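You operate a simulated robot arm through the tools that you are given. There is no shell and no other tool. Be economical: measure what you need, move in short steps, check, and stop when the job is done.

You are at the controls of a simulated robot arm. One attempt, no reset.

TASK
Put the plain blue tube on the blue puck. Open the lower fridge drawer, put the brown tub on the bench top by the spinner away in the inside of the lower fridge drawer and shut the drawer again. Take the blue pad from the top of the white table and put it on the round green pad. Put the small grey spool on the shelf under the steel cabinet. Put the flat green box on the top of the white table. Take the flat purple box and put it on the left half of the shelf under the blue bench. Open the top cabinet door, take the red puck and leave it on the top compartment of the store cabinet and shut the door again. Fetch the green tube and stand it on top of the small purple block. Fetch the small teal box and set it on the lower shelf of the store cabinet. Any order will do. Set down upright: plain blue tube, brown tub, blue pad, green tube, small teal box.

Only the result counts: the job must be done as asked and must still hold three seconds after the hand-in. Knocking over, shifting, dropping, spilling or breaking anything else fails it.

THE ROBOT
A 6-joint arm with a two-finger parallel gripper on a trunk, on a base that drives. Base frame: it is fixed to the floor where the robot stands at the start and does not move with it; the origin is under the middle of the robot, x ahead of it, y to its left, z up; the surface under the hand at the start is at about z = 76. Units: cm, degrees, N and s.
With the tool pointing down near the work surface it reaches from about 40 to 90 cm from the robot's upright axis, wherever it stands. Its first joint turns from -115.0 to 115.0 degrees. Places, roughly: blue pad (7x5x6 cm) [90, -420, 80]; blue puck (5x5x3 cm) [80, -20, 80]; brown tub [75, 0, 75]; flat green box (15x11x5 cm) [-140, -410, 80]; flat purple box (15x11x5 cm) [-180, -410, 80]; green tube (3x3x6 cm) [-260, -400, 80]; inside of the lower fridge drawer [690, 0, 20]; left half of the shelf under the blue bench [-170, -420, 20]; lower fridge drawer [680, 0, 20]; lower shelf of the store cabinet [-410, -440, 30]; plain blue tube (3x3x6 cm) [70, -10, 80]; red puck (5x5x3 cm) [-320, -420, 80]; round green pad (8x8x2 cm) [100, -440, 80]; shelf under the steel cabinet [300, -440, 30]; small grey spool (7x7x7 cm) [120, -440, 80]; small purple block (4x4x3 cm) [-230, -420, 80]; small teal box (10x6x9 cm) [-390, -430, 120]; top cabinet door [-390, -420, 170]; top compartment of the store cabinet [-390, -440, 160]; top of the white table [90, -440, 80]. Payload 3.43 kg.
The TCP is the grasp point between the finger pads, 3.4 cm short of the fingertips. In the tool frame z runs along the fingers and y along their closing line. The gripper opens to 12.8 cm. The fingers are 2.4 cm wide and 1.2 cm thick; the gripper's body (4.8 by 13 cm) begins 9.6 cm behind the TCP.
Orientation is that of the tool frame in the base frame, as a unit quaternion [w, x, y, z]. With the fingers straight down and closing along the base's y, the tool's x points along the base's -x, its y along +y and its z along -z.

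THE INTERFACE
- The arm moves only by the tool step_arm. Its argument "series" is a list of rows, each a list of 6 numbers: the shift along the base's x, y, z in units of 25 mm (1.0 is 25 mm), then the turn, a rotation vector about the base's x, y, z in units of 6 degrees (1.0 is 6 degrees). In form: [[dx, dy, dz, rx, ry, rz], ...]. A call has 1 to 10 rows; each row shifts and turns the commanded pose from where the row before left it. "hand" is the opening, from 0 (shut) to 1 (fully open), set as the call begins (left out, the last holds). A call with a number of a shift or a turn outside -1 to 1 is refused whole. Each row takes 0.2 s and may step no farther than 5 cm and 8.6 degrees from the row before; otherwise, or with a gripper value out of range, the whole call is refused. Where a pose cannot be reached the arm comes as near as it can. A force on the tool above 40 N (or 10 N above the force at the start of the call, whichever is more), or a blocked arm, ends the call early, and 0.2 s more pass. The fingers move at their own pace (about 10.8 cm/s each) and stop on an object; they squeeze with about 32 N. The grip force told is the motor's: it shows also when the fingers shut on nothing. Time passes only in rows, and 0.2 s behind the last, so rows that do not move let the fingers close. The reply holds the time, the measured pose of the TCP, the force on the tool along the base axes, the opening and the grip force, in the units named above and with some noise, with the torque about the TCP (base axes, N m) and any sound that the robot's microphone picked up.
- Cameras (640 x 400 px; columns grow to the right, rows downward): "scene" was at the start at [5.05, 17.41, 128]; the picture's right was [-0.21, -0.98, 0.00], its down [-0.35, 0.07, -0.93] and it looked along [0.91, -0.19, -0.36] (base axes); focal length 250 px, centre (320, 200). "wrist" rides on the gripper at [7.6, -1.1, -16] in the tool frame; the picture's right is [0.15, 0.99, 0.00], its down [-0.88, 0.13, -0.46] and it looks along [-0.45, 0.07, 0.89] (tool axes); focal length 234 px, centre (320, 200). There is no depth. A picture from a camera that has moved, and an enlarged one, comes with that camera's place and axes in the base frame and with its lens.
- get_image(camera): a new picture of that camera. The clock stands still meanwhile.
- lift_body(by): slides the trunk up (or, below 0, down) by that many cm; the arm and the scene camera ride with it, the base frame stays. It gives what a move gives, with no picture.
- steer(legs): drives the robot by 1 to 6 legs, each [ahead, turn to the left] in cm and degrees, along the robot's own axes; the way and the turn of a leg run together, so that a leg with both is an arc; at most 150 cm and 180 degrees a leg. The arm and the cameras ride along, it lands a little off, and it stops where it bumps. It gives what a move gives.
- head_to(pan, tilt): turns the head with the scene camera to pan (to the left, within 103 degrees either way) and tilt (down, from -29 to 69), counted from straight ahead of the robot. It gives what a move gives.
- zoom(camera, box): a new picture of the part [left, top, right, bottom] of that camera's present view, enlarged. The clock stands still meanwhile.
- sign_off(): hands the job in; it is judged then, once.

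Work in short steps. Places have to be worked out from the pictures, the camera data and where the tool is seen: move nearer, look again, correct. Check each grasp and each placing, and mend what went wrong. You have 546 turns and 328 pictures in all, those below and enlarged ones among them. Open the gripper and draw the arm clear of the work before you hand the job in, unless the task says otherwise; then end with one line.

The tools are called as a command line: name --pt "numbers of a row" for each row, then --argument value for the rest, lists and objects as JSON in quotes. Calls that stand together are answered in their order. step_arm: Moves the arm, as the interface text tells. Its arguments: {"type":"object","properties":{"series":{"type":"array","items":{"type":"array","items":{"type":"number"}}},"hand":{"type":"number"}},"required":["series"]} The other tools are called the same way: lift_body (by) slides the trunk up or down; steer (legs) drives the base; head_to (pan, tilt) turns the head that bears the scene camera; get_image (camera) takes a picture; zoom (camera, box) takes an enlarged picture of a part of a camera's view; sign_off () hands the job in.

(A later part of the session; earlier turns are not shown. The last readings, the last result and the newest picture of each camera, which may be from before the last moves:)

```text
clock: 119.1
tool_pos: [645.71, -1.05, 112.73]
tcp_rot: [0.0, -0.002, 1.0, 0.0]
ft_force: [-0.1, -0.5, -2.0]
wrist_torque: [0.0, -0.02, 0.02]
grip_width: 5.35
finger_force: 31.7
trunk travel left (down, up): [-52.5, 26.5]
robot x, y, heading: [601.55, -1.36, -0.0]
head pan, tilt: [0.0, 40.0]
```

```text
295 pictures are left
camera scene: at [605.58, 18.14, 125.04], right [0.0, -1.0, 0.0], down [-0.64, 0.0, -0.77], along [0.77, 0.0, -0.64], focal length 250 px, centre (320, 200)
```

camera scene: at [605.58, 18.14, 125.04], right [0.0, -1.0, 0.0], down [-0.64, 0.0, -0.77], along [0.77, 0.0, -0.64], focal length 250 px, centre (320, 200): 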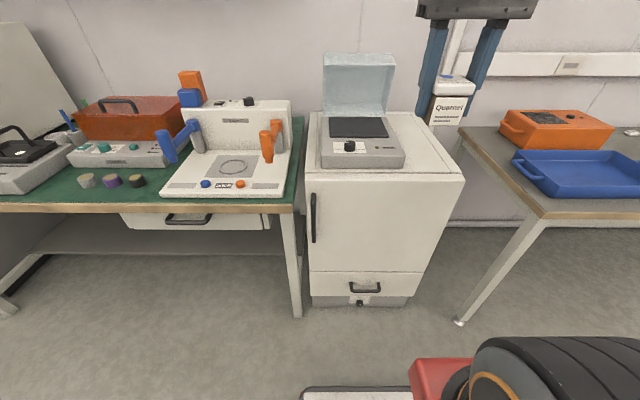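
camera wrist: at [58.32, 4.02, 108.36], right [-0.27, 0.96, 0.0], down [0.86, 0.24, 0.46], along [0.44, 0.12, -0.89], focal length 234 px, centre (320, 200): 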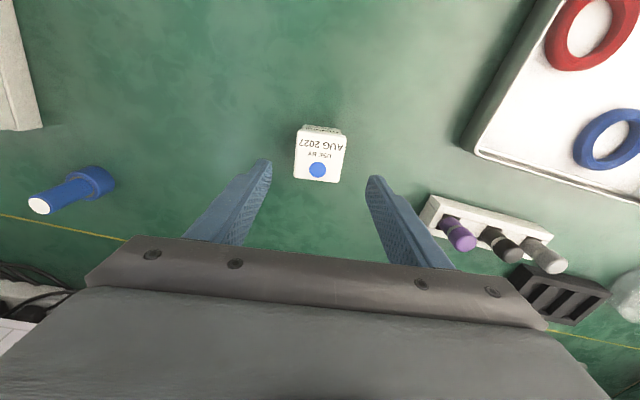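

Fridge: front x=673, y −28..22, top z≈78.3; device occupies y>-10. Park tub at (683,-19.5).

step_arm --pt "1 -0.5 0 0 0 0" --pt "1 -0.5 0 0 0 0" --pt "1 -0.5 0 0 0 0" --pt "1 -0.5 0 0 0 0" --pt "1 -0.5 0 0 0 0" --pt "1 -0.5 0 0 0 0" --pt "1 -0.5 0 0 0 0" --pt "1 -0.5 0 0 0 0" --pt "1 -0.5 0 0 0 0" --pt "1 -0.5 0 0 0 0"

step_arm --pt "1 -0.5 0 0 0 0" --pt "1 -0.5 -0.5 0 0 0" --pt "1 -0.5 -1 0 0 0" --pt "1 -0.5 -1 0 0 0" --pt "0.9 -0.4 -1 0 0 0" --pt "0 0 -1 0 0 0" --pt "0 0 -1 0 0 0" --pt "0 0 -1 0 0 0" --pt "0 0 -1 0 0 0" --pt "0 0 -1 0 0 0"

get_image --camera "scene"

get_image --camera "wrist"

```text
clock: 121.3
tool_pos: [670.71, -13.62, 112.65]
tcp_rot: [0.0, -0.001, 1.0, 0.0]
ft_force: [0.5, 0.3, -1.7]
wrist_torque: [-0.05, -0.02, -0.02]
grip_width: 5.38
finger_force: 32.5
trunk travel left (down, up): [-52.5, 26.5]
robot x, y, heading: [601.26, -1.15, -0.0]
head pan, tilt: [0.0, 40.0]
```

```text
clock: 123.5
tool_pos: [683.13, -19.68, 91.56]
tcp_rot: [0.0, -0.002, 1.0, 0.0]
ft_force: [-0.1, 0.5, -1.4]
wrist_torque: [0.0, -0.03, -0.03]
grip_width: 5.36
finger_force: 31.7
trunk travel left (down, up): [-52.5, 26.5]
robot x, y, heading: [601.2, -0.96, 0.2]
head pan, tilt: [0.0, 40.0]
```

```text
294 pictures are left
camera scene: at [605.58, 18.14, 125.03], right [0.0, -1.0, 0.0], down [-0.64, 0.0, -0.77], along [0.77, 0.0, -0.64], focal length 250 px, centre (320, 200)
```

scene: 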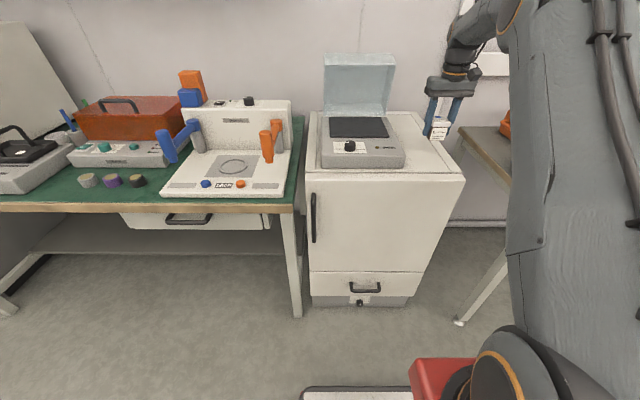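

```text
293 pictures are left
camera wrist: at [675.48, -20.71, 107.48], right [-0.15, 0.99, 0.0], down [0.88, 0.13, 0.46], along [0.45, 0.07, -0.89], focal length 234 px, centre (320, 200)
```

wrist: 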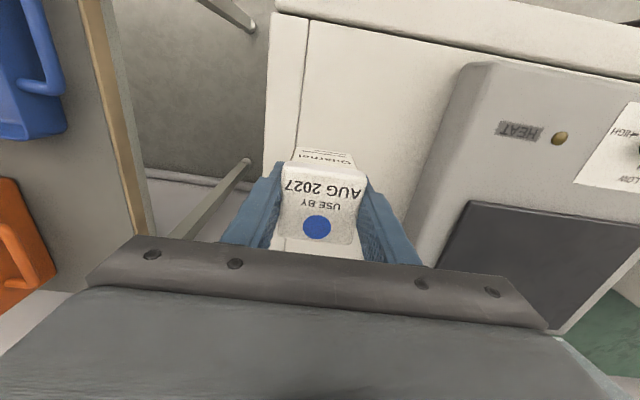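

Shift +2.5 cm in y for better margin, lower to near contact.

step_arm --pt "0 0.5 0 0 0 0" --pt "0 0.5 -0.6 0 0 0" --pt "0 0 -0.8 0 0 0" --pt "0 0 -0.8 0 0 0" --pt "0 0 -0.6 0 0 0"

step_arm --pt "0 0 -0.15 0 0 0" --pt "0 0 -0.15 0 0 0"

zoom --camera "scene" --box '[380, 80, 500, 155]'

```text
clock: 124.8
tool_pos: [683.33, -17.17, 85.39]
tcp_rot: [0.005, -0.001, 1.0, 0.0]
ft_force: [-6.7, 0.3, 10.3]
wrist_torque: [0.37, 0.36, 0.2]
grip_width: 5.34
finger_force: 32.1
trunk travel left (down, up): [-52.5, 26.5]
robot x, y, heading: [601.11, -1.5, 0.2]
head pan, tilt: [0.0, 40.0]
stopped in row 5: the force on the tool passed its limit at 109 N (the readings are from after the stop); the commanded pose is now the measured one
```

```text
clock: 125.3
tool_pos: [683.35, -17.11, 85.39]
tcp_rot: [0.009, -0.002, 1.0, -0.002]
ft_force: [-7.0, 1.1, 11.8]
wrist_torque: [0.44, 0.4, 0.28]
grip_width: 5.35
finger_force: 32.0
trunk travel left (down, up): [-52.5, 26.5]
robot x, y, heading: [601.01, -1.17, 0.1]
head pan, tilt: [0.0, 40.0]
stopped in row 2: the force on the tool passed its limit at 44 N (the readings are from after the stop); the commanded pose is now the measured one
```

```text
5.33 times, centred on (440, 118) of scene
camera zoom: at [605.48, 18.15, 125.02], right [0.0, -1.0, 0.0], down [-0.64, 0.0, -0.77], along [0.77, 0.0, -0.64], focal length 1335 px, centre (-320, 640)
```

zoom: 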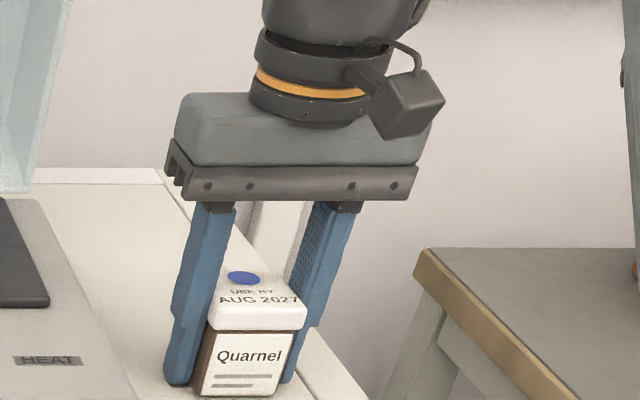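

Contact made earlier than expected (top z≈81). Ease and release, check tub stays.

step_arm --pt "0 0 0.06 0 0 0"

step_arm --pt "0 0 0 0 0 0" --pt "0 0 0 0 0 0" --pt "0 0 0.3 0 0 0" --pt "0 0 1 0 0 0" --pt "0 0 1 0 0 0" --pt "0 0 1 0 0 0" --pt "0 0 1 0 0 0" --pt "0 0 1 0 0 0" --hand 0.6

zoom --camera "scene" --box '[300, 100, 500, 225]'

```text
clock: 125.7
tool_pos: [683.31, -17.15, 85.45]
tcp_rot: [0.009, -0.002, 1.0, -0.001]
ft_force: [-3.2, -0.2, 8.0]
wrist_torque: [0.28, 0.22, 0.15]
grip_width: 5.35
finger_force: 31.6
trunk travel left (down, up): [-52.5, 26.5]
robot x, y, heading: [600.86, -0.84, 0.3]
head pan, tilt: [0.0, 40.0]
```

```text
clock: 127.5
tool_pos: [683.38, -17.21, 98.68]
tcp_rot: [0.008, -0.002, 1.0, -0.001]
ft_force: [0.3, 0.8, -0.4]
wrist_torque: [0.01, 0.02, -0.02]
grip_width: 7.69
finger_force: 0.0
trunk travel left (down, up): [-52.5, 26.5]
robot x, y, heading: [601.0, -1.29, -0.1]
head pan, tilt: [0.0, 40.0]
```

```text
3.20 times, centred on (400, 162) of scene
camera zoom: at [605.58, 18.14, 125.03], right [0.0, -1.0, 0.0], down [-0.64, 0.0, -0.77], along [0.77, 0.0, -0.64], focal length 801 px, centre (64, 320)
```

zoom: 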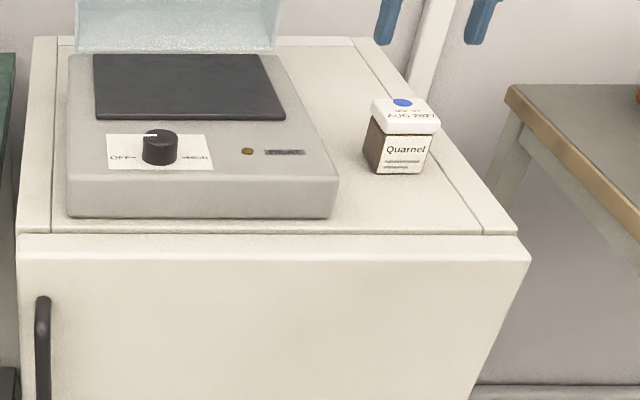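

Tub parked upright. Retract, correct tilt, and rotate the tool 90° so fingers close along x for the drawer bar.

step_arm --pt "-0.5 0 0.8 0 0.15 0" --pt "-1 0 0.8 0 0 1" --pt "-1 0.4 0 0 0 1" --pt "-1 0.4 0 0 0 1" --pt "-1 0.4 0 0 0 1" --pt "-1 0.4 0 0 0 1" --pt "-1 0.4 0 0 0 1" --pt "-1 0.4 0 0 0 1" --pt "-1 0.4 0 0 0 1" --pt "-1 0.4 0 0 0 1" --hand 0.5

step_arm --pt "-1 0.4 0 0 0 1" --pt "-1 0.4 0 0 0 1" --pt "-1 0.4 0 0 0 1" --pt "-1 0.4 0 0 0 1" --pt "-1 0.4 0 0 0 1" --pt "-0.5 0 0 0 0 1"

lift_body --by -52

get_image --camera "scene"

```text
clock: 129.7
tool_pos: [659.63, -9.11, 102.52]
tcp_rot: [0.001, -0.457, 0.89, -0.001]
ft_force: [-0.5, -0.1, -0.4]
wrist_torque: [0.0, 0.03, 0.02]
grip_width: 6.39
finger_force: 0.1
trunk travel left (down, up): [-52.5, 26.5]
robot x, y, heading: [601.35, -1.31, -0.1]
head pan, tilt: [0.0, 40.0]
```

```text
clock: 131.1
tool_pos: [645.97, -4.26, 102.59]
tcp_rot: [0.0, 0.709, -0.705, 0.002]
ft_force: [1.2, -1.4, -0.1]
wrist_torque: [0.0, 0.03, 0.01]
grip_width: 6.4
finger_force: 0.1
trunk travel left (down, up): [-52.5, 26.5]
robot x, y, heading: [601.44, -1.17, -0.1]
head pan, tilt: [0.0, 40.0]
```

```text
refused: -52 is not a number from -40 to 40
```

```text
290 pictures are left
camera scene: at [605.58, 18.14, 125.03], right [0.0, -1.0, 0.0], down [-0.64, 0.0, -0.77], along [0.77, 0.0, -0.64], focal length 250 px, centre (320, 200)
```

scene: 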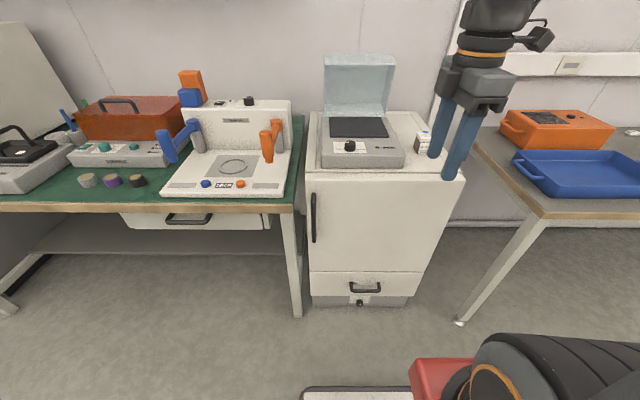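

Lower the trunk in two moves.

lift_body --by -40

get_image --camera "scene"

get_image --camera "wrist"

```text
clock: 134.9
tool_pos: [650.57, -4.06, 62.61]
tcp_rot: [0.0, 0.709, -0.706, 0.001]
ft_force: [0.2, -0.1, -0.3]
wrist_torque: [0.0, 0.0, 0.0]
grip_width: 6.39
finger_force: 0.1
trunk travel left (down, up): [-12.5, 66.5]
robot x, y, heading: [601.18, -1.22, -0.1]
head pan, tilt: [0.0, 40.0]
```

```text
289 pictures are left
camera scene: at [616.69, 18.16, 85.04], right [0.0, -1.0, 0.0], down [-0.64, 0.0, -0.77], along [0.77, 0.0, -0.64], focal length 250 px, centre (320, 200)
```

scene: 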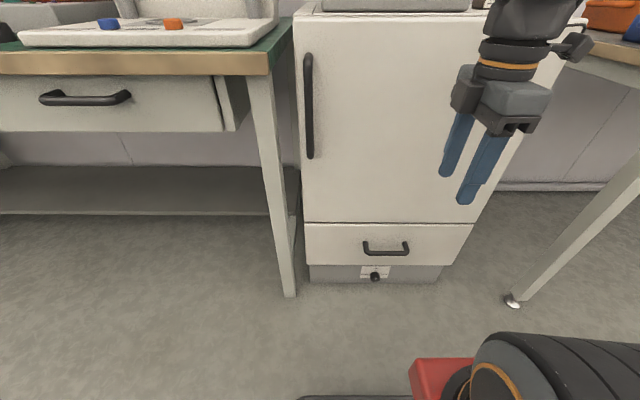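

```text
288 pictures are left
camera wrist: at [651.73, -11.72, 78.61], right [-0.99, -0.15, 0.0], down [-0.13, 0.88, 0.46], along [-0.07, 0.45, -0.89], focal length 234 px, centre (320, 200)
```

wrist: 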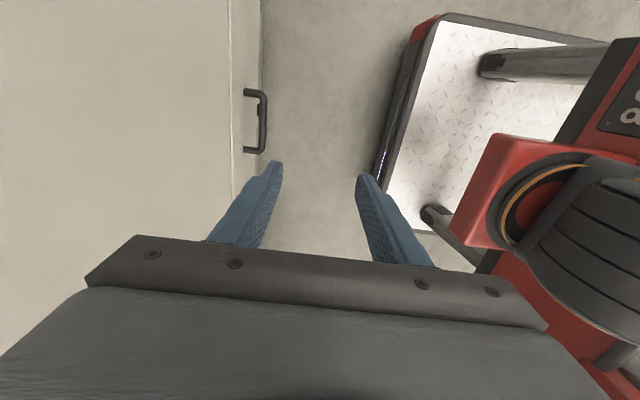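

Bar located ≈(662.7,-1.3,27), face x≈667.8. Plan: hook the inner finger behind the bar with wide opening. Lower trunk 12 more and refine.

lift_body --by -12

step_arm --pt "0.7 0.5 0 0 0 0" --pt "0.7 0.5 0 0 0 0" --pt "0.7 0.2 0 0 0 0" --hand 0.8

get_image --camera "wrist"

get_image --camera "scene"

```text
clock: 136.4
tool_pos: [653.36, -4.28, 50.58]
tcp_rot: [-0.001, 0.708, -0.706, 0.0]
ft_force: [0.4, -0.9, -0.3]
wrist_torque: [0.03, 0.02, -0.01]
grip_width: 6.42
finger_force: 0.0
trunk travel left (down, up): [-0.5, 78.5]
robot x, y, heading: [601.07, -1.33, 0.0]
head pan, tilt: [0.0, 40.0]
```

```text
clock: 137.2
tool_pos: [658.59, -1.27, 50.53]
tcp_rot: [-0.001, 0.708, -0.706, 0.0]
ft_force: [0.1, 0.1, -0.3]
wrist_torque: [0.0, 0.01, 0.03]
grip_width: 10.26
finger_force: 0.1
trunk travel left (down, up): [-0.5, 78.5]
robot x, y, heading: [601.29, -1.07, 0.1]
head pan, tilt: [0.0, 40.0]
```

```text
287 pictures are left
camera wrist: at [659.77, -8.78, 66.58], right [-0.99, -0.15, 0.0], down [-0.13, 0.88, 0.46], along [-0.07, 0.45, -0.89], focal length 234 px, centre (320, 200)
```

wrist: 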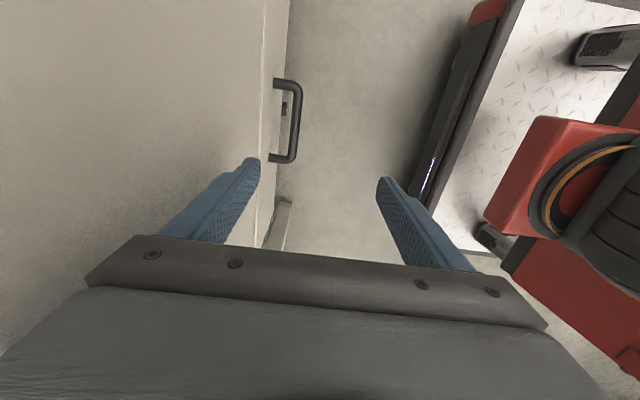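

```text
286 pictures are left
camera scene: at [620.02, 18.17, 73.03], right [0.0, -1.0, 0.0], down [-0.64, 0.0, -0.77], along [0.77, 0.0, -0.64], focal length 250 px, centre (320, 200)
```

scene: 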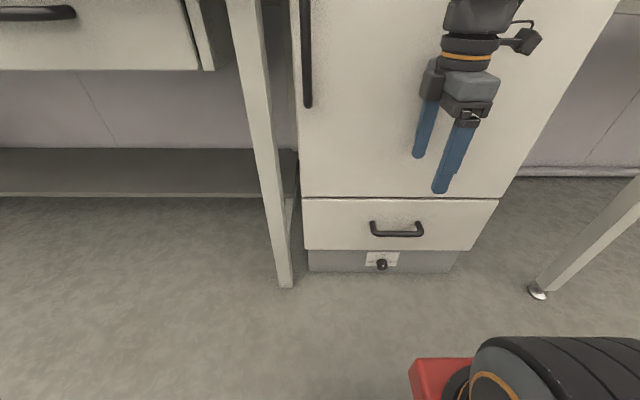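

Refined: bar (662.5,-2,26.3), face ≈666.4. Open fully, set TCP x=657.8, and descend in two stages.

step_arm --pt "-0.3 -0.2 0 0 0 0" --pt "0 0 -1 0 0 0" --pt "0 0 -1 0 0 0" --pt "0 0 -1 0 0 0" --pt "0 0 -1 0 0 0" --pt "0 0 -1 0 0 0" --pt "0 0 -1 0 0 0" --hand 1

get_image --camera "wrist"

get_image --camera "scene"

```text
clock: 138.8
tool_pos: [657.83, -1.69, 35.45]
tcp_rot: [-0.001, 0.708, -0.706, -0.001]
ft_force: [0.7, 0.6, 0.3]
wrist_torque: [-0.02, 0.02, -0.04]
grip_width: 12.8
finger_force: 0.0
trunk travel left (down, up): [-0.5, 78.5]
robot x, y, heading: [601.19, -0.88, -0.1]
head pan, tilt: [0.0, 40.0]
```

```text
285 pictures are left
camera wrist: at [659.05, -9.31, 51.56], right [-0.99, -0.15, 0.0], down [-0.13, 0.88, 0.46], along [-0.07, 0.45, -0.89], focal length 234 px, centre (320, 200)
```

wrist: 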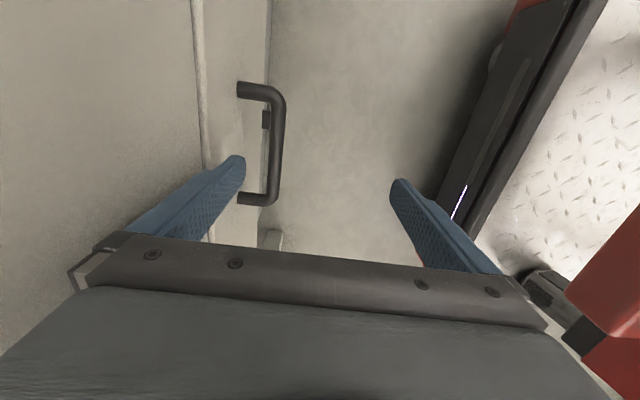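

```text
284 pictures are left
camera scene: at [620.03, 18.17, 73.03], right [0.0, -1.0, 0.0], down [-0.64, 0.0, -0.77], along [0.77, 0.0, -0.64], focal length 250 px, centre (320, 200)
```

scene: 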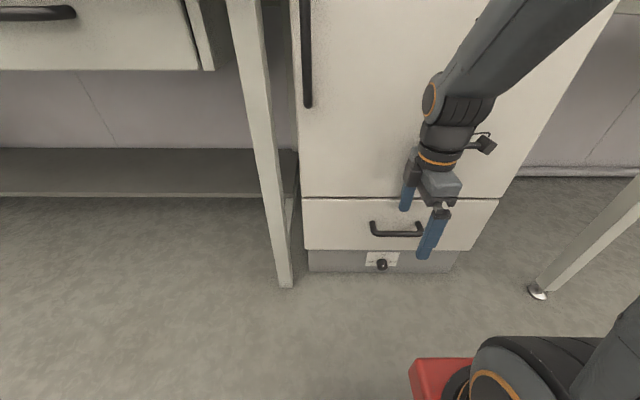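

Finger should drop between bar and face. Descend to z≈26.

step_arm --pt "0 0 -1 0 0 0" --pt "0 0 -1 0 0 0" --pt "0 0 -1 0 0 0" --pt "0 0 -0.8 0 0 0"

get_image --camera "wrist"

zoom --camera "scene" --box '[340, 170, 500, 270]'

```text
clock: 139.8
tool_pos: [657.95, -1.86, 26.13]
tcp_rot: [-0.001, 0.709, -0.706, -0.001]
ft_force: [0.6, -0.7, -0.3]
wrist_torque: [0.01, 0.03, 0.0]
grip_width: 12.78
finger_force: 0.0
trunk travel left (down, up): [-0.5, 78.5]
robot x, y, heading: [600.99, -1.15, 0.2]
head pan, tilt: [0.0, 40.0]
```

```text
283 pictures are left
camera wrist: at [659.06, -9.26, 42.09], right [-0.99, -0.15, 0.0], down [-0.13, 0.88, 0.46], along [-0.07, 0.45, -0.89], focal length 234 px, centre (320, 200)
```

wrist: 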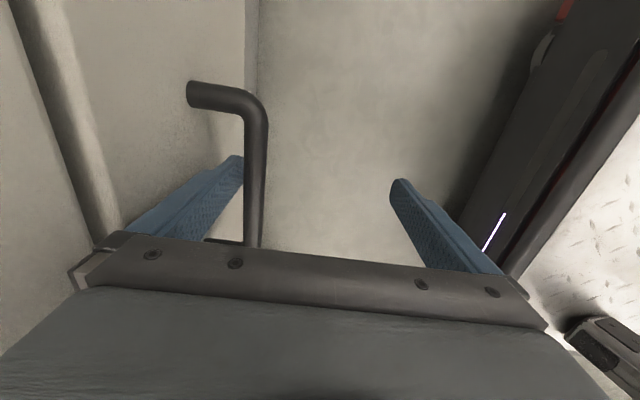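

```text
4.00 times, centred on (420, 220) of scene
camera zoom: at [620.03, 18.17, 73.03], right [0.0, -1.0, 0.0], down [-0.64, 0.0, -0.77], along [0.77, 0.0, -0.64], focal length 1002 px, centre (-80, 120)
```

zoom: 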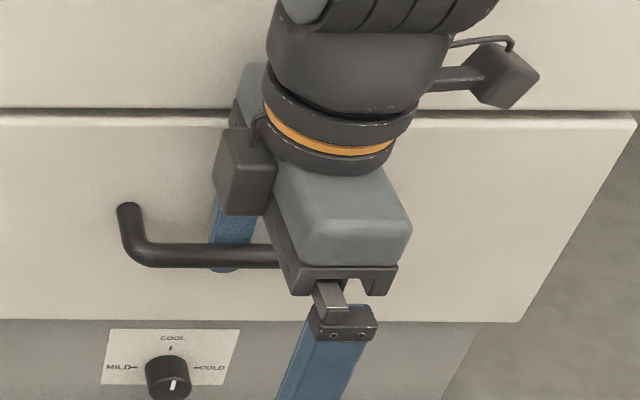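

Finger is behind the bar. Close the gripper (it draws the drawer to it and grips the bar).

step_arm --pt "0 0 0 0 0 0" --pt "0 0 0 0 0 0" --pt "0 0 0 0 0 0" --pt "0 0 0 0 0 0" --hand 0

get_image --camera "wrist"

```text
clock: 140.8
tool_pos: [657.86, -1.71, 26.27]
tcp_rot: [-0.001, 0.707, -0.707, 0.0]
ft_force: [-1.1, 2.5, -0.6]
wrist_torque: [0.05, -0.01, -0.89]
grip_width: 1.57
finger_force: 44.6
trunk travel left (down, up): [-0.5, 78.5]
robot x, y, heading: [601.21, -0.99, 0.1]
head pan, tilt: [0.0, 40.0]
```

```text
281 pictures are left
camera wrist: at [659.05, -9.26, 42.09], right [-0.99, -0.15, 0.0], down [-0.13, 0.88, 0.46], along [-0.07, 0.45, -0.89], focal length 234 px, centre (320, 200)
```

wrist: 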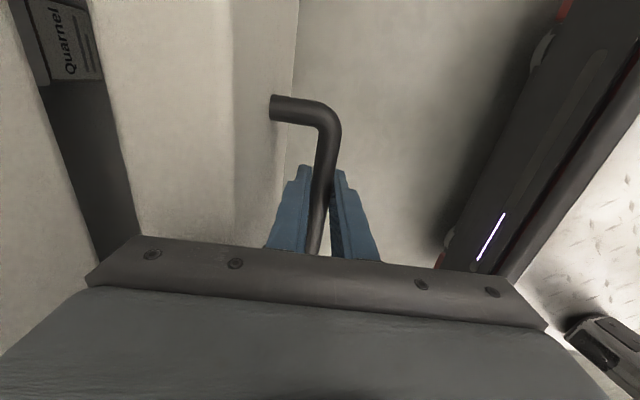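

Gripped, drawer 5 cm open. Pull it by backing the base 25 cm.

steer --legs '[[-12, 0]]'

get_image --camera "scene"

```text
clock: 142.0
tool_pos: [645.74, -1.64, 26.01]
tcp_rot: [0.0, 0.709, -0.705, -0.001]
ft_force: [0.9, 16.4, -3.2]
wrist_torque: [-0.03, -0.02, -0.99]
grip_width: 1.59
finger_force: 44.6
trunk travel left (down, up): [-0.5, 78.5]
robot x, y, heading: [588.96, -0.97, 0.2]
head pan, tilt: [0.0, 40.0]
```

```text
280 pictures are left
camera scene: at [607.88, 18.18, 73.03], right [0.0, -1.0, 0.0], down [-0.64, 0.0, -0.77], along [0.77, 0.0, -0.64], focal length 250 px, centre (320, 200)
```

scene: 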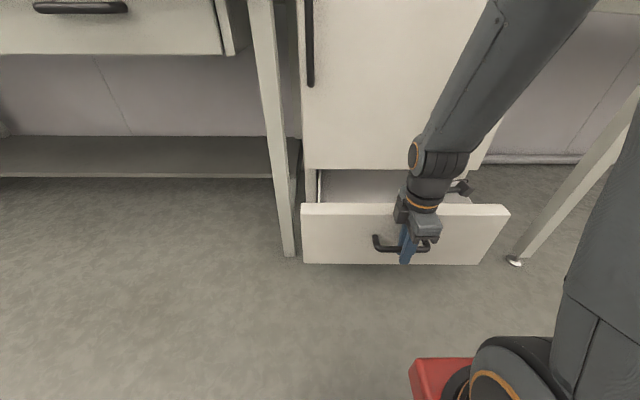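

Works. Pull another 14 cm.

steer --legs '[[-14, 0]]'

get_image --camera "scene"

get_image --camera "wrist"

```text
clock: 143.9
tool_pos: [631.95, -1.48, 26.05]
tcp_rot: [-0.001, 0.709, -0.706, -0.001]
ft_force: [0.7, 0.2, -3.0]
wrist_torque: [-0.35, 0.03, -0.75]
grip_width: 1.56
finger_force: 45.7
trunk travel left (down, up): [-0.5, 78.5]
robot x, y, heading: [575.05, -1.38, 0.1]
head pan, tilt: [0.0, 40.0]
stopped in leg 1: the force on the tool passed its limit at 42 N (the readings are from after the stop); the commanded pose is now the measured one
```

```text
279 pictures are left
camera scene: at [593.89, 18.21, 73.03], right [0.01, -1.0, 0.0], down [-0.64, 0.0, -0.77], along [0.77, 0.01, -0.64], focal length 250 px, centre (320, 200)
```

scene: 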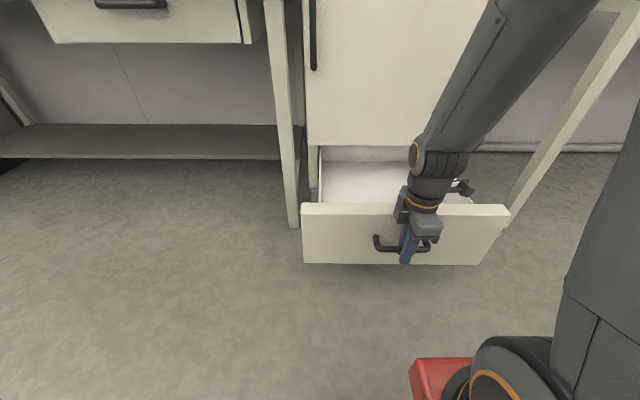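

```text
278 pictures are left
camera wrist: at [633.02, -9.12, 42.09], right [-0.99, -0.15, 0.0], down [-0.13, 0.88, 0.46], along [-0.07, 0.45, -0.89], focal length 234 px, centre (320, 200)
```

wrist: 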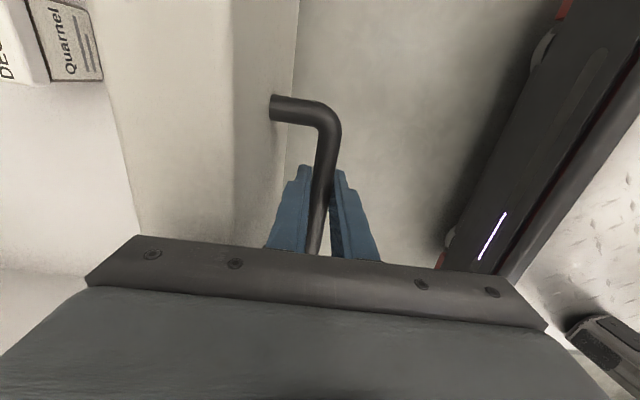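

Drawer is ~31 cm open (stop). Release slightly, raise the hand out, and look inside.

step_arm --pt "0 0 0 0 0 0" --pt "0 0 0 0 0 0" --pt "0 0 1 0 0 0" --pt "0 0 1 0 0 0" --pt "0 0 1 0 0 0" --pt "0 0 1 0 0 0" --pt "0 0 1 0 0 0" --pt "0 0 1 0 0 0" --hand 0.27

lift_body --by 40

get_image --camera "scene"

get_image --camera "wrist"

```text
clock: 145.7
tool_pos: [631.74, -1.46, 41.31]
tcp_rot: [-0.001, 0.708, -0.706, 0.0]
ft_force: [-0.7, 0.1, 0.0]
wrist_torque: [-0.02, 0.02, 0.02]
grip_width: 3.45
finger_force: 0.2
trunk travel left (down, up): [-0.5, 78.5]
robot x, y, heading: [574.94, -1.22, 0.5]
head pan, tilt: [0.0, 40.0]
```

```text
clock: 149.5
tool_pos: [631.87, -1.62, 81.05]
tcp_rot: [-0.001, 0.709, -0.706, -0.001]
ft_force: [-0.1, -0.1, 0.1]
wrist_torque: [-0.01, 0.0, 0.01]
grip_width: 3.47
finger_force: 0.0
trunk travel left (down, up): [-40.5, 38.5]
robot x, y, heading: [574.99, -0.89, 0.6]
head pan, tilt: [0.0, 40.0]
```

```text
277 pictures are left
camera scene: at [582.75, 18.13, 113.03], right [0.01, -1.0, 0.0], down [-0.64, 0.0, -0.77], along [0.77, 0.01, -0.64], focal length 250 px, centre (320, 200)
```

scene: 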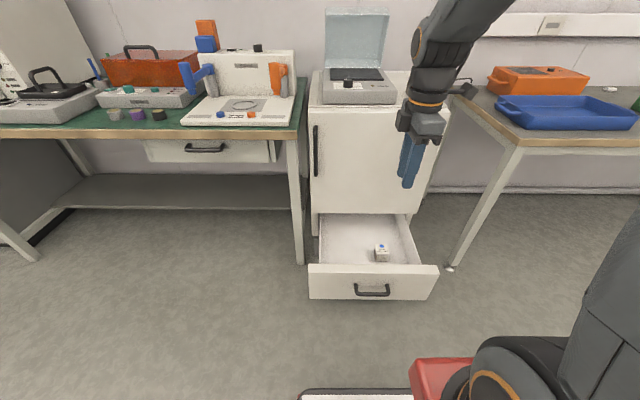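

```text
276 pictures are left
camera wrist: at [633.04, -9.11, 97.1], right [-0.99, -0.15, 0.0], down [-0.13, 0.88, 0.46], along [-0.07, 0.45, -0.89], focal length 234 px, centre (320, 200)
```

wrist: 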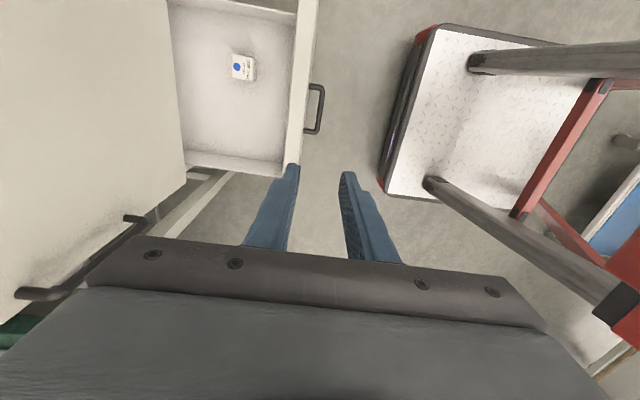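

A resident tub is inside at ≈(655,-9.5); free space on the left. Now raise trunk, rotate tool back, and approach the fridge 20 cm.

lift_body --by 40

step_arm --pt "0 0 0 0 0 -1" --pt "0 0 0 0 0 -1" --pt "0 0 0 0 0 -1" --pt "0 0 0 0 0 -1" --pt "0 0 0 0 0 -1" --pt "0 0 0 0 0 -1" --pt "0 0 0 0 0 -1" --pt "0 0 0 0 0 -1" --pt "0 0 0 0 0 -1" --pt "0 0 0 0 0 -1" --hand 0.65

step_arm --pt "0 -0.5 0 0 0 -1" --pt "0 -0.5 0 0 0 -1" --pt "0 -0.5 0 0 0 -1" --pt "0 -0.5 0 0 0 -1" --pt "0 -0.5 0 0 0 -1"

steer --legs '[[21, -0.4]]'

get_image --camera "scene"

```text
clock: 153.2
tool_pos: [631.87, -1.56, 119.58]
tcp_rot: [-0.001, 0.708, -0.706, -0.001]
ft_force: [-0.5, -0.2, -0.7]
wrist_torque: [0.0, -0.04, -0.03]
grip_width: 3.47
finger_force: 0.1
out of reach, approached as far as the arm can: row 1
trunk travel left (down, up): [-79.0, 0.0]
robot x, y, heading: [574.93, -1.73, 0.2]
head pan, tilt: [0.0, 40.0]
```

```text
clock: 155.4
tool_pos: [632.02, -1.54, 119.56]
tcp_rot: [0.001, -0.26, 0.966, 0.0]
ft_force: [0.1, 0.2, -0.1]
wrist_torque: [0.0, -0.03, 0.0]
grip_width: 8.32
finger_force: 0.0
trunk travel left (down, up): [-79.0, 0.0]
robot x, y, heading: [575.15, -1.49, 0.4]
head pan, tilt: [0.0, 40.0]
```

```text
clock: 156.6
tool_pos: [631.86, -7.91, 119.78]
tcp_rot: [0.001, -0.001, 1.0, 0.0]
ft_force: [-0.2, 0.3, 0.5]
wrist_torque: [-0.01, 0.02, -0.04]
grip_width: 8.33
finger_force: 0.0
trunk travel left (down, up): [-79.0, 0.0]
robot x, y, heading: [575.17, -1.14, 0.2]
head pan, tilt: [0.0, 40.0]
```

```text
clock: 158.3
tool_pos: [652.7, -7.96, 119.66]
tcp_rot: [0.001, 0.002, 1.0, 0.0]
ft_force: [-1.0, -0.3, 0.4]
wrist_torque: [0.0, 0.03, 0.0]
grip_width: 8.32
finger_force: 0.0
trunk travel left (down, up): [-79.0, 0.0]
robot x, y, heading: [595.95, -1.1, 0.1]
head pan, tilt: [0.0, 40.0]
```

```text
275 pictures are left
camera scene: at [593.05, 18.15, 151.54], right [0.0, -1.0, 0.0], down [-0.64, 0.0, -0.77], along [0.77, 0.0, -0.64], focal length 250 px, centre (320, 200)
```

scene: 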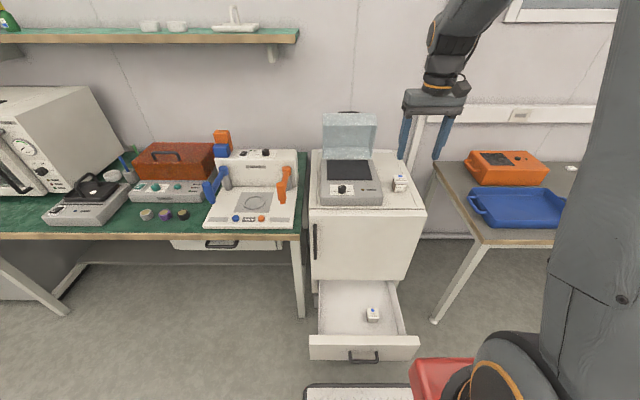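

Gap to drawer is ~5 cm — no farther. Lower trunk 22 and move the hand over the tub.

lift_body --by -22

step_arm --pt "1 -0.3 0 0 0 0" --pt "1 -0.3 0 0 0 0" --pt "1 -0.3 0 0 0 0" --pt "1 -0.3 0 0 0 0" --pt "1 -0.3 0 0 0 0" --pt "1 -0.3 0 0 0 0" --pt "1 -0.3 0 0 0 0" --pt "1 -0.3 0 0 0 0" --pt "1 -0.3 0 0 0 0" --pt "1 -0.3 0 0 0 0"

step_arm --pt "1 -0.3 0 0 0 0" --pt "1 -0.3 0 0 0 0" --pt "0.2 -0.1 0 0 0 0"

get_image --camera "wrist"

zoom --camera "scene" --box '[300, 100, 500, 225]'

```text
clock: 160.6
tool_pos: [652.67, -8.11, 97.76]
tcp_rot: [0.001, 0.001, 1.0, 0.0]
ft_force: [0.4, -0.3, 0.0]
wrist_torque: [0.0, 0.01, -0.01]
grip_width: 8.31
finger_force: 0.1
trunk travel left (down, up): [-57.0, 22.0]
robot x, y, heading: [595.77, -0.95, 0.1]
head pan, tilt: [0.0, 40.0]
```

```text
clock: 162.8
tool_pos: [677.72, -15.76, 97.73]
tcp_rot: [0.001, 0.002, 1.0, 0.0]
ft_force: [-0.4, 1.0, 0.4]
wrist_torque: [-0.01, -0.03, -0.01]
grip_width: 8.32
finger_force: 0.2
trunk travel left (down, up): [-57.0, 22.0]
robot x, y, heading: [595.66, -1.29, -0.1]
head pan, tilt: [0.0, 40.0]
```

```text
clock: 163.6
tool_pos: [682.74, -17.11, 97.54]
tcp_rot: [-0.001, 0.001, 1.0, 0.0]
ft_force: [0.1, -0.4, 0.1]
wrist_torque: [-0.01, -0.01, 0.02]
grip_width: 8.33
finger_force: 0.1
out of reach, approached as far as the arm can: row 3
trunk travel left (down, up): [-57.0, 22.0]
robot x, y, heading: [596.06, -1.09, -0.1]
head pan, tilt: [0.0, 40.0]
```

```text
274 pictures are left
camera wrist: at [675.25, -18.33, 113.49], right [-0.14, 0.99, 0.0], down [0.88, 0.13, 0.46], along [0.45, 0.07, -0.89], focal length 234 px, centre (320, 200)
```

wrist: 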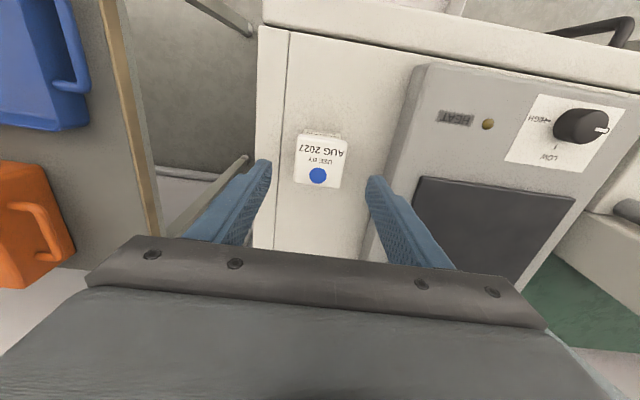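

```text
3.20 times, centred on (400, 162) of scene
camera zoom: at [599.2, 18.15, 129.53], right [0.0, -1.0, 0.0], down [-0.64, 0.0, -0.77], along [0.77, 0.0, -0.64], focal length 801 px, centre (64, 320)
```

zoom: 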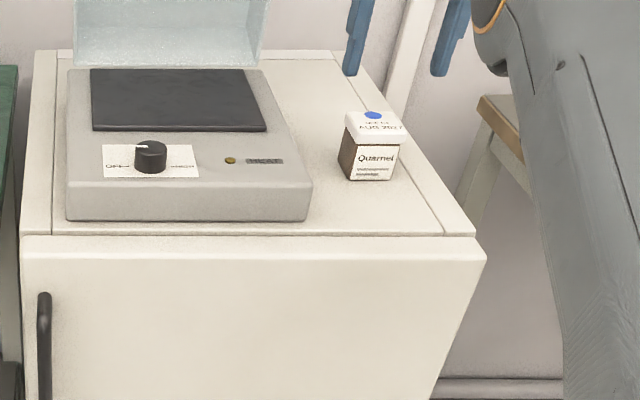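

Aligned within 1 cm. Descend and grip.

step_arm --pt "0 0 -1 0 0 0" --pt "0 0 -1 0 0 0" --pt "0.1 0 -1 0 0 0" --pt "0.1 0 -1 0 0 0" --pt "0 0 -0.82 0 0 0"

step_arm --pt "0 0 0 0 0 0" --pt "0 0 0 0 0 0" --pt "0 0 0 0 0 0" --hand 0

step_arm --pt "0 0 0.5 0 0 0" --pt "0 0 0.8 0 0 0" --pt "0 0 0.8 0 0 0" --pt "-0.3 0 0.8 0 0 0" --pt "-1 0.2 0.8 0 0 0" --pt "-1 0.2 0.4 0 0 0" --pt "-1 0.2 0 0 0 0" --pt "-1 0.2 0 0 0 0" --pt "-1 0.2 0 0 0 0"

get_image --camera "wrist"

```text
clock: 164.8
tool_pos: [683.25, -17.18, 85.43]
tcp_rot: [0.001, 0.002, 1.0, 0.0]
ft_force: [-0.8, -1.1, 2.3]
wrist_torque: [0.12, 0.07, -0.01]
grip_width: 8.32
finger_force: 0.1
trunk travel left (down, up): [-57.0, 22.0]
robot x, y, heading: [595.57, -1.02, 0.1]
head pan, tilt: [0.0, 40.0]
```

```text
clock: 165.6
tool_pos: [683.21, -17.25, 85.56]
tcp_rot: [0.001, 0.001, 1.0, 0.0]
ft_force: [1.8, 1.1, 3.9]
wrist_torque: [0.11, -0.13, 0.03]
grip_width: 5.37
finger_force: 32.2
trunk travel left (down, up): [-57.0, 22.0]
robot x, y, heading: [596.34, -1.38, 0.0]
head pan, tilt: [0.0, 40.0]
```

```text
clock: 167.6
tool_pos: [669.99, -14.78, 95.75]
tcp_rot: [0.001, 0.001, 1.0, 0.0]
ft_force: [-0.9, -0.5, -0.5]
wrist_torque: [-0.01, 0.05, -0.04]
grip_width: 5.36
finger_force: 32.2
trunk travel left (down, up): [-57.0, 22.0]
robot x, y, heading: [595.96, -1.2, 0.1]
head pan, tilt: [0.0, 40.0]
```

```text
272 pictures are left
camera wrist: at [662.48, -15.81, 111.73], right [-0.14, 0.99, 0.0], down [0.88, 0.13, 0.46], along [0.45, 0.07, -0.89], focal length 234 px, centre (320, 200)
```

wrist: 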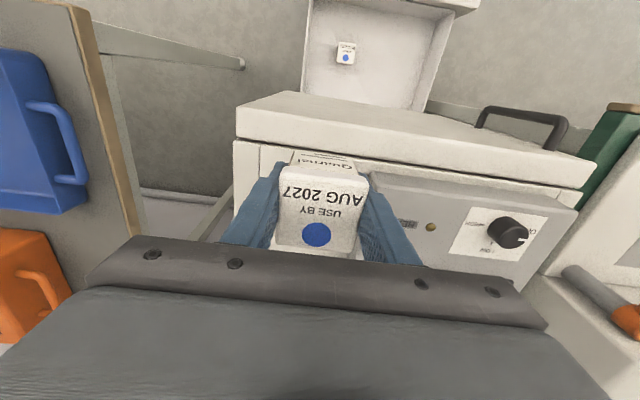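

Tub held. Retract over the drawer's left side, then lower the trunk.

step_arm --pt "-1 0.8 0.2 0 0 0" --pt "-1 0.8 0.2 0 0 0" --pt "-1 0.8 0 0 0 0" --pt "-1 0.8 0 0 0 0" --pt "-1 0.8 0 0 0 0" --pt "-1 0.8 0 0 0 0" --pt "-1 0.8 0 0 0 0" --pt "-1 0.8 0 0 0 0" --pt "-1 0.8 0 0 0 0" --pt "-1 0.8 0 0 0 0"

lift_body --by -40

get_image --camera "scene"

get_image --camera "wrist"

```text
clock: 169.8
tool_pos: [645.23, 5.26, 96.73]
tcp_rot: [0.001, 0.002, 1.0, 0.0]
ft_force: [0.6, -1.0, -1.6]
wrist_torque: [0.01, 0.04, -0.03]
grip_width: 5.37
finger_force: 31.7
trunk travel left (down, up): [-57.0, 22.0]
robot x, y, heading: [595.9, -1.4, 0.3]
head pan, tilt: [0.0, 40.0]
```

```text
clock: 173.6
tool_pos: [644.97, 5.31, 56.68]
tcp_rot: [0.001, 0.0, 1.0, 0.0]
ft_force: [-0.6, -0.3, -1.5]
wrist_torque: [0.02, 0.01, -0.01]
grip_width: 5.37
finger_force: 32.1
trunk travel left (down, up): [-17.0, 62.0]
robot x, y, heading: [596.21, -1.15, 0.0]
head pan, tilt: [0.0, 40.0]
```

```text
271 pictures are left
camera scene: at [610.33, 18.16, 89.53], right [0.0, -1.0, 0.0], down [-0.64, 0.0, -0.77], along [0.77, 0.0, -0.64], focal length 250 px, centre (320, 200)
```

scene: 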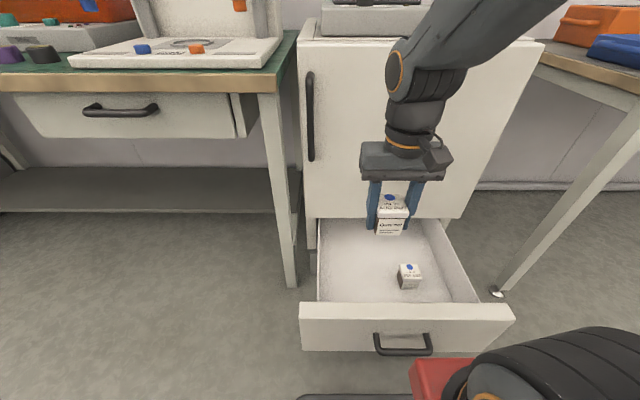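

```text
270 pictures are left
camera wrist: at [637.47, 4.18, 72.71], right [-0.14, 0.99, 0.0], down [0.88, 0.13, 0.46], along [0.45, 0.07, -0.89], focal length 234 px, centre (320, 200)
```

wrist: 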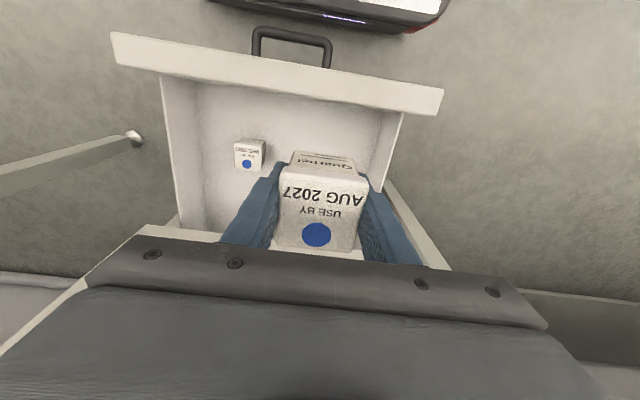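

Shift to (651,7), lower trunk 16 more.

step_arm --pt "0.8 0.25 0 0 0 0" --pt "0.8 0.25 0 0 0 0" --pt "0.8 0.2 0 0 0 0"

lift_body --by -16

get_image --camera "scene"

```text
clock: 174.4
tool_pos: [651.1, 7.02, 56.77]
tcp_rot: [0.001, 0.001, 1.0, 0.0]
ft_force: [-0.1, -1.4, -1.0]
wrist_torque: [-0.03, 0.01, -0.03]
grip_width: 5.34
finger_force: 32.0
trunk travel left (down, up): [-17.0, 62.0]
robot x, y, heading: [596.16, -1.4, -0.2]
head pan, tilt: [0.0, 40.0]
```

```text
clock: 176.3
tool_pos: [651.0, 7.04, 40.79]
tcp_rot: [0.001, 0.0, 1.0, 0.0]
ft_force: [0.0, -0.2, -1.3]
wrist_torque: [0.0, 0.03, 0.0]
grip_width: 5.35
finger_force: 31.8
trunk travel left (down, up): [-1.0, 78.0]
robot x, y, heading: [595.81, -1.2, 0.1]
head pan, tilt: [0.0, 40.0]
```

```text
269 pictures are left
camera scene: at [614.78, 18.16, 73.53], right [0.0, -1.0, 0.0], down [-0.64, 0.0, -0.77], along [0.77, 0.0, -0.64], focal length 250 px, centre (320, 200)
```

scene: 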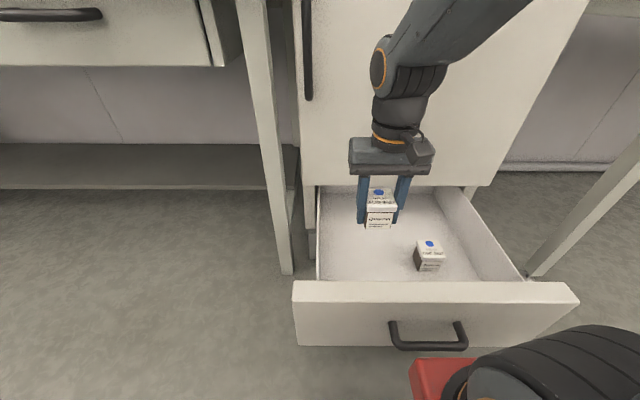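

Descend to TCP z≈27, then in small steps.

step_arm --pt "0 0 -1 0 0 0" --pt "0 0 -1 0 0 0" --pt "0 0 -1 0 0 0" --pt "0 0 -1 0 0 0" --pt "0 0 -1 0 0 0"

get_image --camera "scene"

```text
clock: 177.5
tool_pos: [651.05, 7.02, 28.25]
tcp_rot: [0.001, 0.001, 1.0, 0.0]
ft_force: [-0.3, 0.9, -1.8]
wrist_torque: [-0.02, 0.03, 0.01]
grip_width: 5.36
finger_force: 31.7
trunk travel left (down, up): [-1.0, 78.0]
robot x, y, heading: [595.76, -1.22, 0.2]
head pan, tilt: [0.0, 40.0]
```

```text
268 pictures are left
camera scene: at [614.78, 18.16, 73.53], right [0.0, -1.0, 0.0], down [-0.64, 0.0, -0.77], along [0.77, 0.0, -0.64], focal length 250 px, centre (320, 200)
```

scene: 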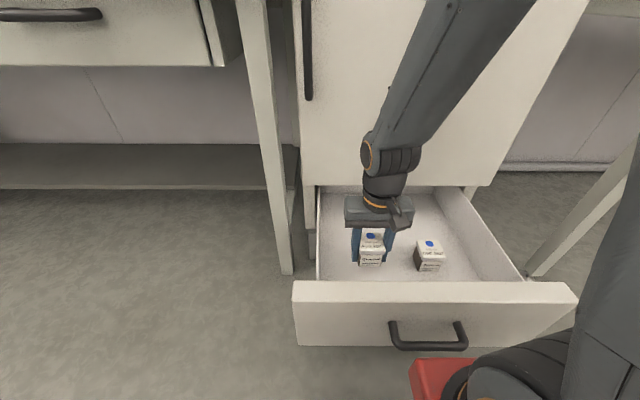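

Floor likely z≈18 (contact TCP ≈22.3). Approach slowly.

step_arm --pt "0 0 -0.5 0 0 0" --pt "0 0 -0.5 0 0 0" --pt "0 0 -0.4 0 0 0" --pt "0 0 -0.2 0 0 0" --pt "0 0 -0.1 0 0 0" --pt "0 0 -0.1 0 0 0"

step_arm --pt "0 0 -0.1 0 0 0" --pt "0 0 -0.1 0 0 0" --pt "0 0 -0.1 0 0 0" --pt "0 0 -0.1 0 0 0" --pt "0 0 -0.1 0 0 0"

```text
clock: 178.9
tool_pos: [651.05, 7.05, 23.67]
tcp_rot: [0.001, 0.001, 1.0, -0.001]
ft_force: [-0.3, -0.3, 0.0]
wrist_torque: [0.04, 0.02, -0.03]
grip_width: 5.35
finger_force: 31.7
trunk travel left (down, up): [-1.0, 78.0]
robot x, y, heading: [596.02, -1.09, -0.0]
head pan, tilt: [0.0, 40.0]
```

```text
clock: 180.1
tool_pos: [650.99, 6.99, 22.54]
tcp_rot: [0.002, 0.0, 1.0, 0.001]
ft_force: [-0.3, -0.7, 2.8]
wrist_torque: [-0.01, -0.05, -0.06]
grip_width: 5.37
finger_force: 32.5
trunk travel left (down, up): [-1.0, 78.0]
robot x, y, heading: [595.97, -1.12, -0.0]
head pan, tilt: [0.0, 40.0]
```

Contact at z≈22.5. Release and rise.

step_arm --pt "0 0 -0.03 0 0 0" --pt "0 0 0 0 0 0"

step_arm --pt "0 0 0 0 0 0" --pt "0 0 0 0 0 0" --pt "0 0 0.5 0 0 0" --pt "0 0 1 0 0 0" --pt "0 0 1 0 0 0" --pt "0 0 1 0 0 0" --pt "0 0 1 0 0 0" --pt "0 0 1 0 0 0" --pt "0 0 1 0 0 0" --hand 0.62

get_image --camera "scene"

```text
clock: 180.7
tool_pos: [651.12, 7.07, 22.47]
tcp_rot: [0.002, 0.0, 1.0, 0.0]
ft_force: [-1.6, -2.0, 27.9]
wrist_torque: [-0.35, 0.41, 0.03]
grip_width: 5.36
finger_force: 31.9
trunk travel left (down, up): [-1.0, 78.0]
robot x, y, heading: [596.06, -1.06, 0.2]
head pan, tilt: [0.0, 40.0]
```

```text
clock: 182.7
tool_pos: [650.88, 6.98, 38.75]
tcp_rot: [0.001, 0.001, 1.0, 0.001]
ft_force: [-0.3, -0.3, -0.1]
wrist_torque: [-0.04, 0.0, 0.0]
grip_width: 7.96
finger_force: 0.0
trunk travel left (down, up): [-1.0, 78.0]
robot x, y, heading: [596.2, -1.06, -0.0]
head pan, tilt: [0.0, 40.0]
```

```text
267 pictures are left
camera scene: at [614.78, 18.17, 73.53], right [0.0, -1.0, 0.0], down [-0.64, 0.0, -0.77], along [0.77, 0.0, -0.64], focal length 250 px, centre (320, 200)
```

scene: 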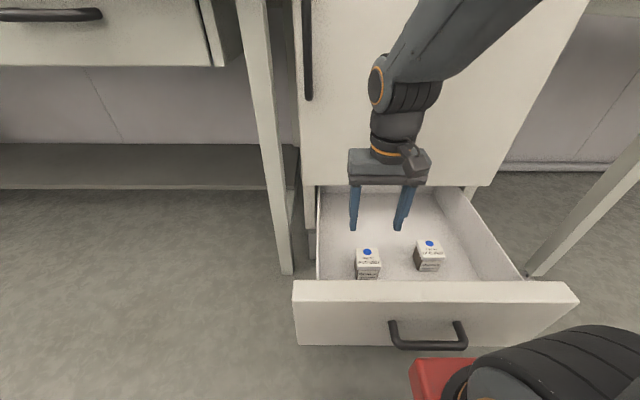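

Both tubs upright in the drawer. Rise, back off 30 cm, close fingers and lower in front of the bar.

step_arm --pt "0 0 1 0 0 0" --pt "0 0 1 0 0 0" --pt "0 -0.6 1 0 0 0" --pt "0 -1 0 0 0 0" --pt "0 -1 0 0 0 0" --pt "0 -1 0 0 0 0" --hand 0

steer --legs '[[-28, 0]]'

step_arm --pt "0 0 -1 0 0 0" --pt "0 0 -1 0 0 0" --pt "0 0 -1 0 0 0" --pt "0 0 -1 0 0 0" --pt "0 0 -1 0 0 0" --pt "0 0 -1 0 0 0" --pt "0 0 -1 0 0 0" --pt "0 0 -1 0 0 0"

get_image --camera "scene"

```text
clock: 184.1
tool_pos: [650.99, -2.02, 46.19]
tcp_rot: [0.002, 0.001, 1.0, 0.001]
ft_force: [0.8, 0.7, 0.4]
wrist_torque: [0.02, 0.03, 0.0]
grip_width: 0.01
finger_force: 32.1
trunk travel left (down, up): [-1.0, 78.0]
robot x, y, heading: [595.99, -1.45, 0.0]
head pan, tilt: [0.0, 40.0]
```

```text
clock: 186.0
tool_pos: [622.76, -2.13, 46.14]
tcp_rot: [0.001, 0.002, 1.0, -0.001]
ft_force: [0.0, 0.5, -0.7]
wrist_torque: [-0.03, 0.02, -0.03]
grip_width: 0.0
finger_force: 32.0
trunk travel left (down, up): [-1.0, 78.0]
robot x, y, heading: [567.75, -1.31, -0.3]
head pan, tilt: [0.0, 40.0]
```

```text
clock: 187.8
tool_pos: [622.96, -2.05, 26.21]
tcp_rot: [0.0, 0.001, 1.0, 0.0]
ft_force: [0.2, 0.0, 0.5]
wrist_torque: [-0.05, -0.01, 0.01]
grip_width: 0.0
finger_force: 32.2
trunk travel left (down, up): [-1.0, 78.0]
robot x, y, heading: [567.76, -1.26, 0.0]
head pan, tilt: [0.0, 40.0]
```

```text
266 pictures are left
camera scene: at [586.54, 18.14, 73.53], right [0.0, -1.0, 0.0], down [-0.64, 0.0, -0.77], along [0.77, 0.0, -0.64], focal length 250 px, centre (320, 200)
```

scene: 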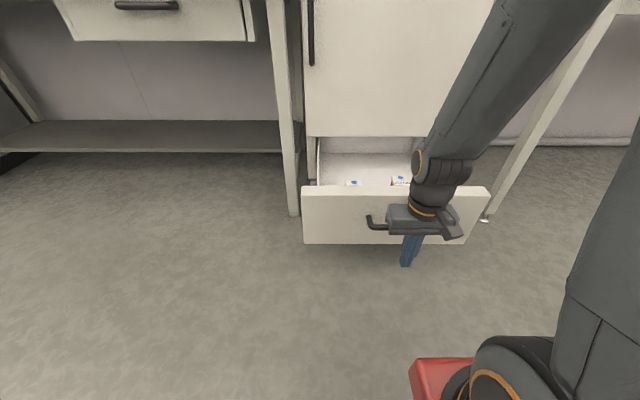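

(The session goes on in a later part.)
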